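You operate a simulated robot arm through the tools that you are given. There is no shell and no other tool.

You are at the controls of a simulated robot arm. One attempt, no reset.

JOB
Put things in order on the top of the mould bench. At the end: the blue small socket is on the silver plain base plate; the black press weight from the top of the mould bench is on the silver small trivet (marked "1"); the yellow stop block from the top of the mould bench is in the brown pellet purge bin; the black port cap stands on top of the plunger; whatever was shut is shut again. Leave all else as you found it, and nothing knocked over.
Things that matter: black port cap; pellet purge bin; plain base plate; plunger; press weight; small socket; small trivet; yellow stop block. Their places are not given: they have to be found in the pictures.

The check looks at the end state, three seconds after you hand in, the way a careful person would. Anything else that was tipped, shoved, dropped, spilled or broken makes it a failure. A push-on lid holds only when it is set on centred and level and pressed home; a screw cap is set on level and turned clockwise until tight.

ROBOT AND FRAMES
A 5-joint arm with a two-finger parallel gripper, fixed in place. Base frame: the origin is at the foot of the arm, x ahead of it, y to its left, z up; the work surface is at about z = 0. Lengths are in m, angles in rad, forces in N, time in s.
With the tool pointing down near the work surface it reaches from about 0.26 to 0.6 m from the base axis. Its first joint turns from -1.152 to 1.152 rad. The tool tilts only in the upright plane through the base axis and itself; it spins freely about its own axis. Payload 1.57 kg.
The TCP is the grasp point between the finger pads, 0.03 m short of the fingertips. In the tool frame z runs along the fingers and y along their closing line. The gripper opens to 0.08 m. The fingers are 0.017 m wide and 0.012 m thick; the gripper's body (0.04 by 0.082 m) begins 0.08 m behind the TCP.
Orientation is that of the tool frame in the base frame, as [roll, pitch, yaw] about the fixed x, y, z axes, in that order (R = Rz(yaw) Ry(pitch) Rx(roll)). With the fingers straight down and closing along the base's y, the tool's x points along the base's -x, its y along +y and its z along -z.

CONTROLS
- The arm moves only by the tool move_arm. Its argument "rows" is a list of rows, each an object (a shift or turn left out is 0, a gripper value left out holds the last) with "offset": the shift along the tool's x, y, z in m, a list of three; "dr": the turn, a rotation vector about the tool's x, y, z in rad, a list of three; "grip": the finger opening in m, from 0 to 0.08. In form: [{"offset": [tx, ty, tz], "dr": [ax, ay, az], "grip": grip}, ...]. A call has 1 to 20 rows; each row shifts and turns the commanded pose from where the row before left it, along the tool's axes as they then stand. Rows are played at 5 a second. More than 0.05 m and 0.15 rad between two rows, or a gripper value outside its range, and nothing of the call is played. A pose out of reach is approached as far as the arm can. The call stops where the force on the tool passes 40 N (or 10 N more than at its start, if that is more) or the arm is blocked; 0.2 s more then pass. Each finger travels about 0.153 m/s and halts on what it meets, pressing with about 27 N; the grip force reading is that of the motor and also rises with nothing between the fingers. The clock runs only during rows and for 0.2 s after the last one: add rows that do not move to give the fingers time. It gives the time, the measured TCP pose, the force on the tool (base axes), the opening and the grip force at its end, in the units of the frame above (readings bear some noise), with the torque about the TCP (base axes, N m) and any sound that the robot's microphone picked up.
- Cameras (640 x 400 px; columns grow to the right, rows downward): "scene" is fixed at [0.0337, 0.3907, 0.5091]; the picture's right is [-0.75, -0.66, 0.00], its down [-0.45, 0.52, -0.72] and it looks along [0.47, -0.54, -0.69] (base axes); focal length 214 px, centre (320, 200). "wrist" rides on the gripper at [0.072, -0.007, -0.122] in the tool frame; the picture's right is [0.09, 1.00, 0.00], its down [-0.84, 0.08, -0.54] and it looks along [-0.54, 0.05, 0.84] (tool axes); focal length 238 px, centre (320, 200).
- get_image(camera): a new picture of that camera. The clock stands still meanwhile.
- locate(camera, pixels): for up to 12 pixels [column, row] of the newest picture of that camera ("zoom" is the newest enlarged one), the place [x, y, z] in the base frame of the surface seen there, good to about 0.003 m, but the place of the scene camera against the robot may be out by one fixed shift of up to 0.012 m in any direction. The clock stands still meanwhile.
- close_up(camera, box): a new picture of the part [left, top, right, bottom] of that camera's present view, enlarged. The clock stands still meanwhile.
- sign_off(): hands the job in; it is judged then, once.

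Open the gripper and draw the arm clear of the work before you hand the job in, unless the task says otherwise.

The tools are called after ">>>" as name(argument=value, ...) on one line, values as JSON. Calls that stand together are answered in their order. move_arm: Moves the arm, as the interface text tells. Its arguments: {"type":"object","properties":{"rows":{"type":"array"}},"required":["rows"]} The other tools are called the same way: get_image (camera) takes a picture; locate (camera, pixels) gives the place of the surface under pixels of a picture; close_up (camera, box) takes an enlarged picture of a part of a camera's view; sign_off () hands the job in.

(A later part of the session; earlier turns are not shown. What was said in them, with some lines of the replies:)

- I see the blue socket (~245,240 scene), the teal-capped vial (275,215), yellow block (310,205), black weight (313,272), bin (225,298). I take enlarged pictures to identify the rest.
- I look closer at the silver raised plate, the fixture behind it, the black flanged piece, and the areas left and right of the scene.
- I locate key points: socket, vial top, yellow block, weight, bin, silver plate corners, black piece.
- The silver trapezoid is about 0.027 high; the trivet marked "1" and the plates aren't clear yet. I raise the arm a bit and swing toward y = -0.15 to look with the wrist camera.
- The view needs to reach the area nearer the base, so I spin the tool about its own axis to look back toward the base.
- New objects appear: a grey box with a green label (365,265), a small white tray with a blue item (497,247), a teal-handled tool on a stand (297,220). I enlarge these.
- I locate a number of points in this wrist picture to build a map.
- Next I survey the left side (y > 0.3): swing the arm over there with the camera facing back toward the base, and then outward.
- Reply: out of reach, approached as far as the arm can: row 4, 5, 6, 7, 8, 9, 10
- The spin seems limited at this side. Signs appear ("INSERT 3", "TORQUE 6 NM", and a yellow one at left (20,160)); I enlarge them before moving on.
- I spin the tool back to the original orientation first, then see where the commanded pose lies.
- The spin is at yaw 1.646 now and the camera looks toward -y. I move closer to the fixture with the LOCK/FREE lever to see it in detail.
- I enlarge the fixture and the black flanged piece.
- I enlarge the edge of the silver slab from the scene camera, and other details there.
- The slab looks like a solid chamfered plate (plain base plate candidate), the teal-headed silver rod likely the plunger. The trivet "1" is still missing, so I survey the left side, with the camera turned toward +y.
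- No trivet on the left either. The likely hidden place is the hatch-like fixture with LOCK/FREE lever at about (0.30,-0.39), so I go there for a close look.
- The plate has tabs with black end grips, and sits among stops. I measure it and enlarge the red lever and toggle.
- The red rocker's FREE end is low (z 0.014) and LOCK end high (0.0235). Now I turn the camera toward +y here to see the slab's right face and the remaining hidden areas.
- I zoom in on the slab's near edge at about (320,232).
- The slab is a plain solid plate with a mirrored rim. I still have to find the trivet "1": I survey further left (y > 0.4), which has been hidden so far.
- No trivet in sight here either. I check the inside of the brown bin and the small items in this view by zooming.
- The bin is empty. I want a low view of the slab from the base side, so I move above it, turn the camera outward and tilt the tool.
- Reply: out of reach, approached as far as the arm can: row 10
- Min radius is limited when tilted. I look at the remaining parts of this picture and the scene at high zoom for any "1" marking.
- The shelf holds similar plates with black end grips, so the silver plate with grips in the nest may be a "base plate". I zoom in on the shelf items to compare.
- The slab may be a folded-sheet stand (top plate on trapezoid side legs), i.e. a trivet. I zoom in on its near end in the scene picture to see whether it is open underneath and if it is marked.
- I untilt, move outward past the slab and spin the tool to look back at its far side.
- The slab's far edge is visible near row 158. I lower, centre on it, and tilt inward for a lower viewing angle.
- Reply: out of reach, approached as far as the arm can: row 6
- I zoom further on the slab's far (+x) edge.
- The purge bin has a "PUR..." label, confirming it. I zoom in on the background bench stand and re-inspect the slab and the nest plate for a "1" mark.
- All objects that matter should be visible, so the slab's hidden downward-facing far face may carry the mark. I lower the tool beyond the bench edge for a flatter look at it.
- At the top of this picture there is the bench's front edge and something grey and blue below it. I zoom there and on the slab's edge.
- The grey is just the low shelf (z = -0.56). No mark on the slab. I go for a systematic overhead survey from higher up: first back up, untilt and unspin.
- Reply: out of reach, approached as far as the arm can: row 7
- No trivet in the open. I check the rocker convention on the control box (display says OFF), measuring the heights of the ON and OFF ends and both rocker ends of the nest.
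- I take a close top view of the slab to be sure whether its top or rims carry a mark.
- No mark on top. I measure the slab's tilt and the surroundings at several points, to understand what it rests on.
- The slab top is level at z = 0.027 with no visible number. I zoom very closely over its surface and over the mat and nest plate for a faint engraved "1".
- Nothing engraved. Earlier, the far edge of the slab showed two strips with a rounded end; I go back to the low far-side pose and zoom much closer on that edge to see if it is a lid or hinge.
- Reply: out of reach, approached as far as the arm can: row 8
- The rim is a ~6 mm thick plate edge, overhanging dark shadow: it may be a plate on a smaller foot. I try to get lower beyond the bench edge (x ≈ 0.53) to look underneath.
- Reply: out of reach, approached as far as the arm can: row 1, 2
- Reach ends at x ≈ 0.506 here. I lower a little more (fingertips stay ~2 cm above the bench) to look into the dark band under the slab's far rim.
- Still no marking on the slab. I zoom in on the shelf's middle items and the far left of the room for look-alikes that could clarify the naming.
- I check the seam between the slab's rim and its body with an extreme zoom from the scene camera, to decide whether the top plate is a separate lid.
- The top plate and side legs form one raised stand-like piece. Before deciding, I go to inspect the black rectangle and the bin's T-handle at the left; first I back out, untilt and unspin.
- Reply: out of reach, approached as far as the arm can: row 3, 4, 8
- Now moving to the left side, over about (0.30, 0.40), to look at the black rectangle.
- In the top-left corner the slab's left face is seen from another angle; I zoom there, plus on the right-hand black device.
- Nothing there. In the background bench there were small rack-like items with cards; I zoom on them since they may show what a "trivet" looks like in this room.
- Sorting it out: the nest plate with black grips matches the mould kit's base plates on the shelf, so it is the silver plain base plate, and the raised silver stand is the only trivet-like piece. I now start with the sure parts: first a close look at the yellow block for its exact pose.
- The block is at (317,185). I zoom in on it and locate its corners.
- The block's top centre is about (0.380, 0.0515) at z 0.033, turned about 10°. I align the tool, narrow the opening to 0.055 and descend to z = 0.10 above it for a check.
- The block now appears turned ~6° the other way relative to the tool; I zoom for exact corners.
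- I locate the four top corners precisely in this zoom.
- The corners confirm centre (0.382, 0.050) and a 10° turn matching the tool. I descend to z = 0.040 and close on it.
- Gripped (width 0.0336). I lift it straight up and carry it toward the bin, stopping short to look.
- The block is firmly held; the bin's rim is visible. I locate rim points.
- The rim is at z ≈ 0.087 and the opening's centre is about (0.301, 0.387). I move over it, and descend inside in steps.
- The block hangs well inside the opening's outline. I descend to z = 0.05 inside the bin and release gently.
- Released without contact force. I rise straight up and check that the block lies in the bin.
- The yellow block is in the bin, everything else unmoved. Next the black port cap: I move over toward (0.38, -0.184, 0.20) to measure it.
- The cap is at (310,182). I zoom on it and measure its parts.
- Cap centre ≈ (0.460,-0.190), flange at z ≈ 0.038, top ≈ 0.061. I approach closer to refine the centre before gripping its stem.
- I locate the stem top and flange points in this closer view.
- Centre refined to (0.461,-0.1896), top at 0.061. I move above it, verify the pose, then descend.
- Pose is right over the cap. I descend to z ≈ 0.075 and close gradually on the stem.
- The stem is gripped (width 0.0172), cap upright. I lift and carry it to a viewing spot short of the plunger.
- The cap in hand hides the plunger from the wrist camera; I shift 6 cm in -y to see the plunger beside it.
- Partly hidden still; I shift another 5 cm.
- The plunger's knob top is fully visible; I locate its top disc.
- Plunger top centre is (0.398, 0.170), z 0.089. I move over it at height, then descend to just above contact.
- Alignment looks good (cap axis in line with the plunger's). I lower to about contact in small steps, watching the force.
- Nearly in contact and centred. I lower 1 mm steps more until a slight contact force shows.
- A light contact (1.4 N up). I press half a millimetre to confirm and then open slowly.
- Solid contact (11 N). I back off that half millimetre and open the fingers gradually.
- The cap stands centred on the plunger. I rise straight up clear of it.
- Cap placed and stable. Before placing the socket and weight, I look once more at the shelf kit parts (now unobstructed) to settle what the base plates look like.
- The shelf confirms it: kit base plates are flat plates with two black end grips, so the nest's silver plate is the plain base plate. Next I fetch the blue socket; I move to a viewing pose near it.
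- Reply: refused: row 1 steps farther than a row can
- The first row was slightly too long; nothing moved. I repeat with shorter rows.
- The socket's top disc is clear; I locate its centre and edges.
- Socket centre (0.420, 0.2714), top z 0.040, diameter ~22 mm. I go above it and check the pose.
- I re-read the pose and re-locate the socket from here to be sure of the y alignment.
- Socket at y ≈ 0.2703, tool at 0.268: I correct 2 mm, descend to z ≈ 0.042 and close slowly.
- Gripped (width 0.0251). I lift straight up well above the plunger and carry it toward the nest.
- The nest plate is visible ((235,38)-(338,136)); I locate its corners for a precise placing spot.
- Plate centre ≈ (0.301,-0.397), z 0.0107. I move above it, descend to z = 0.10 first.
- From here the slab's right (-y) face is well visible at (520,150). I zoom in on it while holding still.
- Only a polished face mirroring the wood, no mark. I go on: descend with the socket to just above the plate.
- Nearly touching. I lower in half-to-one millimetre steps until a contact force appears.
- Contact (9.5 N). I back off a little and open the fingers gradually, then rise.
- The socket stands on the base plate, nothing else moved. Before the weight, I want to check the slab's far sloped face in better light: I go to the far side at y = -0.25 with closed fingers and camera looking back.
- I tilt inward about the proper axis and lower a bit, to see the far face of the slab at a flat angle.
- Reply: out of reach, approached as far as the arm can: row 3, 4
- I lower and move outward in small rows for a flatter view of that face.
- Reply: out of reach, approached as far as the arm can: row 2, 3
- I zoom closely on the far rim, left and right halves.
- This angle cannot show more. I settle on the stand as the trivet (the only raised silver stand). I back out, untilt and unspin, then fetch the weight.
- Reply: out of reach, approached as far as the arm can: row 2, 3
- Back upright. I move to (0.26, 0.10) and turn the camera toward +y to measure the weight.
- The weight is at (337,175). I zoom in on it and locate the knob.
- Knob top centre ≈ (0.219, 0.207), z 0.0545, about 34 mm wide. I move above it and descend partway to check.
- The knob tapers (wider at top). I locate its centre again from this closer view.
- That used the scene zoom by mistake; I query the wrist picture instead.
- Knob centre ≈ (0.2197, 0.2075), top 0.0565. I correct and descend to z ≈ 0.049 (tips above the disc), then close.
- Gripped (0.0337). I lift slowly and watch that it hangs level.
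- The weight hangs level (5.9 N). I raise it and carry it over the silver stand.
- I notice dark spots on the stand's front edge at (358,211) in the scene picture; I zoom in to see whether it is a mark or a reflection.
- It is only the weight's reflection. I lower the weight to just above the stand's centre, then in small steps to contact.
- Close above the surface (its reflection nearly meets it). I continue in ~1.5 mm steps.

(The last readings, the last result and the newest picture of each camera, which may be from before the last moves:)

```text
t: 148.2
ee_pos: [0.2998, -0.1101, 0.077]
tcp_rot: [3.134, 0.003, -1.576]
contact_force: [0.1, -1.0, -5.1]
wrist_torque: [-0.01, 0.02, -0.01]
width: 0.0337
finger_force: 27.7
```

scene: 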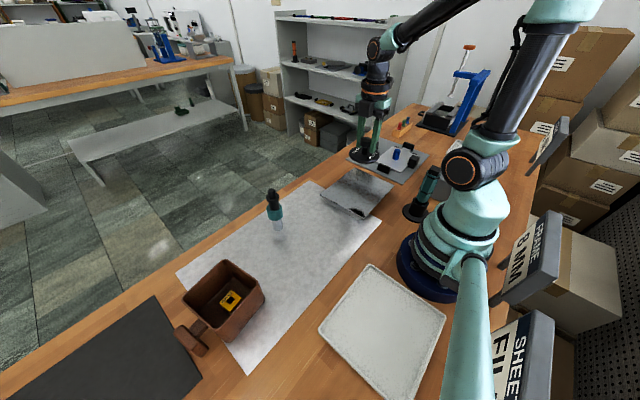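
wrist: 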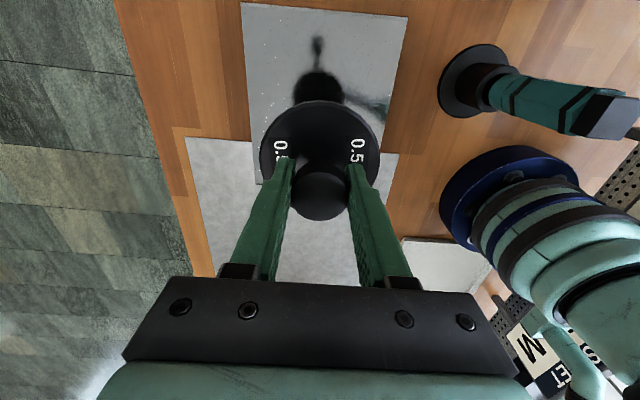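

Still hanging freely at z = 0.077. I continue in 1 mm steps.

>>> move_arm(rows=[{"offset": [0, 0, 0.001]}, {}, {}])

>>> move_arm(rows=[{"offset": [0, 0, 0.001]}, {}, {}])

```text
t: 149.0
ee_pos: [0.2997, -0.1095, 0.0779]
tcp_rot: [3.13, 0.004, -1.574]
contact_force: [0.8, 0.0, -4.9]
wrist_torque: [0.02, 0.01, -0.02]
width: 0.0333
finger_force: 27.2
```

```text
t: 149.8
ee_pos: [0.2985, -0.1108, 0.0766]
tcp_rot: [3.132, 0.002, -1.575]
contact_force: [-4.1, -2.4, 14.5]
wrist_torque: [0.47, -0.22, 0.07]
width: 0.0335
finger_force: 26.9
```

Contact (14.5 N). I back off 0.8 mm and open gradually.

>>> move_arm(rows=[{"offset": [0, 0, -0.0009]}, {}, {"grip": 0.036}, {"grip": 0.04}, {"grip": 0.048}, {"grip": 0.06}, {}, {}])

>>> move_arm(rows=[{"offset": [0, 0, -0.02]}, {"offset": [0, 0, -0.04]}, {"offset": [0, 0, -0.045]}, {"offset": [0, 0, -0.045]}, {}])

>>> get_image(camera="wrist")

>>> close_up(camera="scene", box=[310, 130, 430, 230])

```text
t: 151.6
ee_pos: [0.3006, -0.111, 0.0757]
tcp_rot: [3.133, 0.004, -1.577]
contact_force: [0.1, 0.1, -0.3]
wrist_torque: [0.04, 0.04, 0.02]
width: 0.06
finger_force: 0.0
```

```text
t: 152.8
ee_pos: [0.3032, -0.1107, 0.2262]
tcp_rot: [3.132, 0.002, -1.575]
contact_force: [0.2, 0.2, -0.2]
wrist_torque: [0.05, 0.0, 0.02]
width: 0.06
finger_force: 0.0
```

```text
taken
```

wrist: 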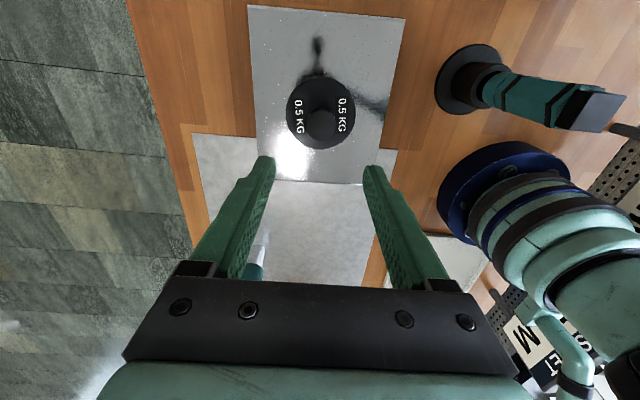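

```text
4.00 times, centred on (370, 180) of scene
```

zoom: 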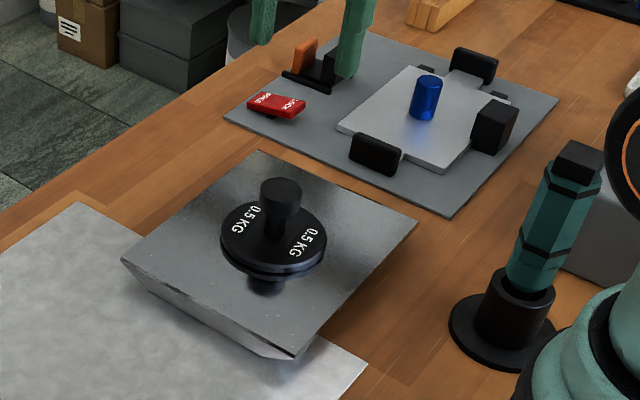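

All four placements are done on the best reading of the scene. To be thorough about the "1" mark, I look over the bench's right-rear part once more with closed fingers, camera facing the base.

>>> move_arm(rows=[{"offset": [0.04, 0, -0.02], "grip": 0.0}, {"offset": [0.04, 0, -0.02]}, {"offset": [0.04, 0, -0.02]}, {"offset": [0.04, 0, -0.02]}, {"offset": [0.04, 0, -0.02]}, {"offset": [0.04, 0, -0.02]}, {"dr": [0, 0, 0.15]}, {"dr": [0, 0, 0.15]}, {"dr": [0, 0, 0.15]}, {"dr": [0, 0, 0.15]}, {"dr": [0, 0, 0.15]}, {"dr": [0, 0, 0.15]}, {"dr": [0, 0, 0.15]}, {"dr": [0, 0, 0.15]}, {"dr": [0, 0, 0.15]}, {"dr": [0, 0, 0.15]}, {"dr": [0, 0, 0.15]}, {"dr": [0, 0, 0.15]}, {"dr": [0, 0, 0.15]}, {"dr": [0, 0, 0.15]}])

>>> move_arm(rows=[{"dr": [0, 0, 0.15]}, {"dr": [0, 0, 0.15]}, {"dr": [0, 0, 0.15]}, {"dr": [0, 0, 0.15]}, {"dr": [0, 0, 0.15]}, {"dr": [0, 0, 0.15]}, {"dr": [0, 0, 0.15]}, {"dr": [0, 0, 0.15]}, {"dr": [0, 0, 0.15]}, {"dr": [0, 0, 0.15]}, {"dr": [0, 0, 0.15]}, {"dr": [0, 0, 0.15]}, {"dr": [0, 0, 0.15]}, {"dr": [0, 0, 0.15]}, {"dr": [0, 0, 0.15]}, {"dr": [0, 0, 0.15]}, {}])

>>> get_image(camera="wrist")

>>> close_up(camera="wrist", box=[0, 80, 300, 290])

>>> close_up(camera="wrist", box=[340, 80, 640, 290])

```text
t: 157.0
ee_pos: [0.3019, -0.3506, 0.346]
tcp_rot: [3.139, -0.007, 2.606]
contact_force: [-0.9, 0.1, -0.2]
wrist_torque: [0.03, -0.01, 0.01]
width: 0.0
finger_force: 20.6
```

```text
t: 160.6
ee_pos: [0.3012, -0.3506, 0.3462]
tcp_rot: [-3.134, 0.002, 0.208]
contact_force: [-0.8, 0.3, 0.1]
wrist_torque: [0.0, -0.01, 0.02]
width: 0.0
finger_force: 20.7
```

```text
taken
```

wrist: 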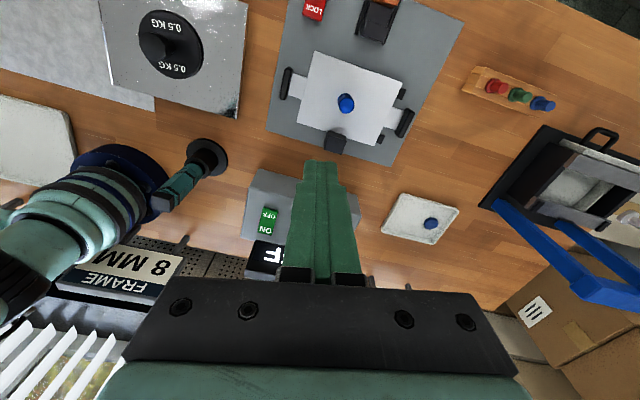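

```text
1.90 times, centred on (150, 185) of wrist
```

zoom: 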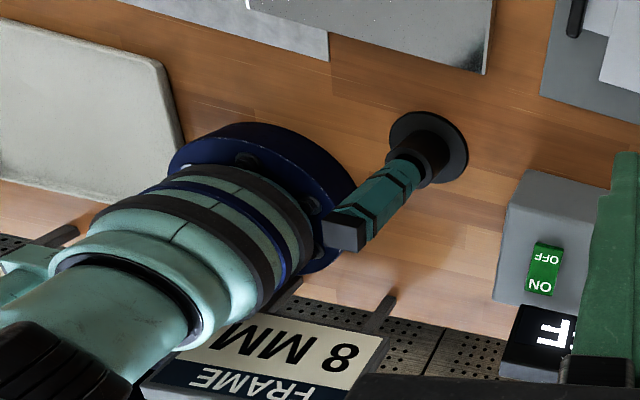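

```text
1.90 times, centred on (490, 185) of wrist
```

zoom: 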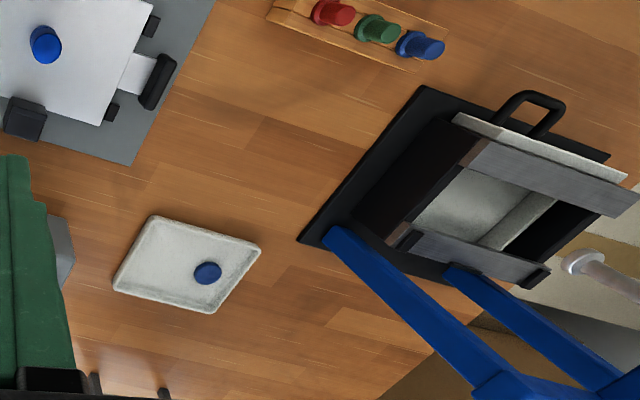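

Every reachable surface is now scanned, and nothing else could be the trivet. I unspin the tool, open the gripper, and draw the arm back over the middle at height.

>>> move_arm(rows=[{"dr": [0, 0, -0.15], "grip": 0.06}, {"dr": [0, 0, -0.15]}, {"dr": [0, 0, -0.15]}, {"dr": [0, 0, -0.15]}, {"dr": [0, 0, -0.15]}, {"dr": [0, 0, -0.15]}, {"dr": [0, 0, -0.15]}, {"dr": [0, 0, -0.15]}, {"dr": [0, 0, -0.15]}, {"dr": [0, 0, -0.15]}, {"dr": [0, 0, -0.15]}, {"dr": [0, 0, -0.15]}, {"dr": [0, 0, -0.15]}, {"dr": [0, 0, -0.15]}, {"dr": [0, 0, -0.15]}, {"dr": [0, 0, -0.15]}, {"dr": [0, 0, -0.15]}, {"dr": [0, 0, -0.15]}, {"dr": [0, 0, -0.15]}, {"dr": [0, 0, -0.15]}])

>>> move_arm(rows=[{"offset": [-0.0114, 0.0382, -0.0038]}, {"offset": [-0.0114, 0.0382, -0.0038]}, {"offset": [-0.0114, 0.0382, -0.0038]}, {"offset": [-0.0114, 0.0382, -0.0038]}, {"offset": [-0.0114, 0.0382, -0.0038]}, {"offset": [-0.0114, 0.0382, -0.0038]}, {"offset": [-0.0114, 0.0382, -0.0038]}, {"offset": [-0.0114, 0.0382, -0.0038]}, {"offset": [-0.0114, 0.0382, -0.0038], "grip": 0.08}, {}, {}])

>>> get_image(camera="scene")

>>> get_image(camera="wrist")

```text
t: 164.8
ee_pos: [0.3016, -0.3508, 0.3477]
tcp_rot: [3.134, -0.006, -3.072]
contact_force: [-0.1, 0.0, 0.5]
wrist_torque: [0.02, 0.0, 0.01]
width: 0.06
finger_force: 0.0
```

```text
t: 167.2
ee_pos: [0.3812, 0.0003, 0.3819]
tcp_rot: [-3.141, -0.011, -3.076]
contact_force: [0.5, 0.0, -0.4]
wrist_torque: [-0.01, -0.01, 0.02]
width: 0.0802
finger_force: 0.1
```

```text
taken
```

scene: 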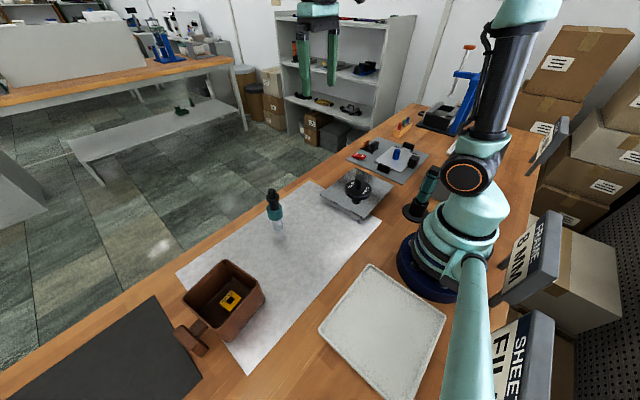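

```text
taken
```

wrist: 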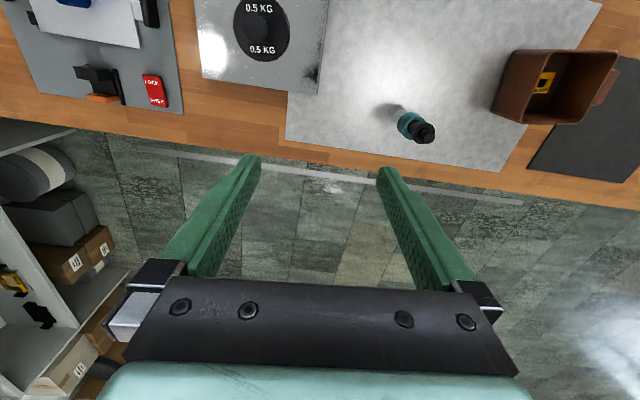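

Everything stands in place from both cameras. A last close check of each placement before handing in.

>>> close_up(camera="scene", box=[310, 130, 430, 230])

>>> close_up(camera="scene", box=[170, 170, 320, 370])

>>> close_up(camera="scene", box=[250, 180, 300, 240])

```text
4.00 times, centred on (370, 180) of scene
```

zoom: 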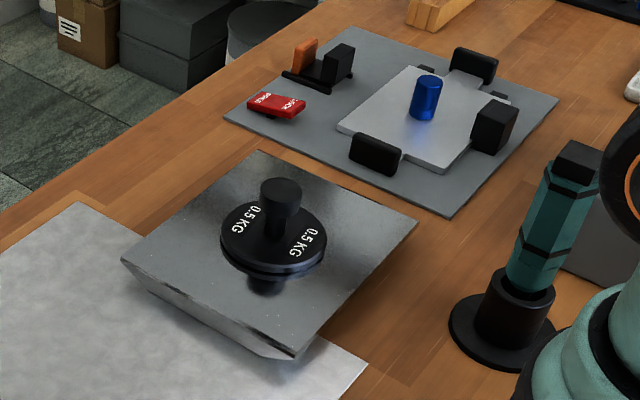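

```text
2.00 times, centred on (245, 270) of scene
```

zoom: 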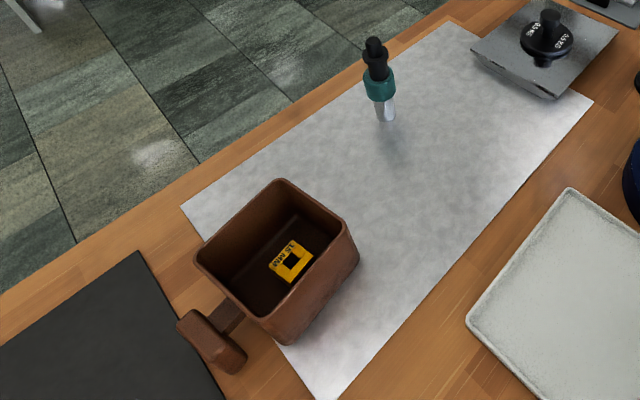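

```text
6.67 times, centred on (275, 210) of scene
```

zoom: 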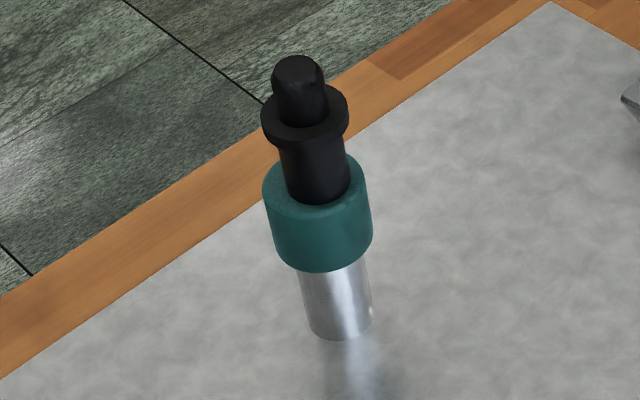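

The pictures show the socket on the silver base plate, the weight level on the silver stand, the block in the purge bin and the cap upright on the plunger. The gripper is open and the arm is clear. I never found a "1" on the stand: its robot-side face is out of view of both cameras. I took it as the trivet because it is the only raised silver stand in reach. I hand in now.

>>> sign_off()

```text
The job is handed in.
```

I handed the job in with all four items placed, but I could not confirm that the weight is on the right trivet. I never found a "1" marking.

| Item | Where it ended up | How sure |
|---|---|---|
| Yellow stop block | In the brown purge bin (label reads "PUR…") | Sure; seen in the bin afterwards |
| Black port cap | Upright and centred on the teal-headed silver plunger | Placement seen; I picked out both parts by shape |
| Blue small socket | On the flat silver plate with two black end grips, in the clamping fixture | Fairly sure; it matches the plates with grips on the shelf |
| Black press weight | Level on the raised silver stand beside the steel sheet | **Uncertain**; see below |

**Trivet:** The stand is the only raised silver piece within reach, so I took it to be the trivet. I saw no "1" on its top, its left and right sides, or its far rim. Its far underside was too dark to read. Its robot-side face cannot be seen by either camera. I surveyed the rest of the bench within reach and saw no other trivet. If the marked trivet is somewhere else, the weight is in the wrong place.

**Anything shut:** I found nothing in reach that needed opening and opened nothing.

In the last pictures nothing else looked moved or knocked over. The gripper was open and the arm was clear of the work.
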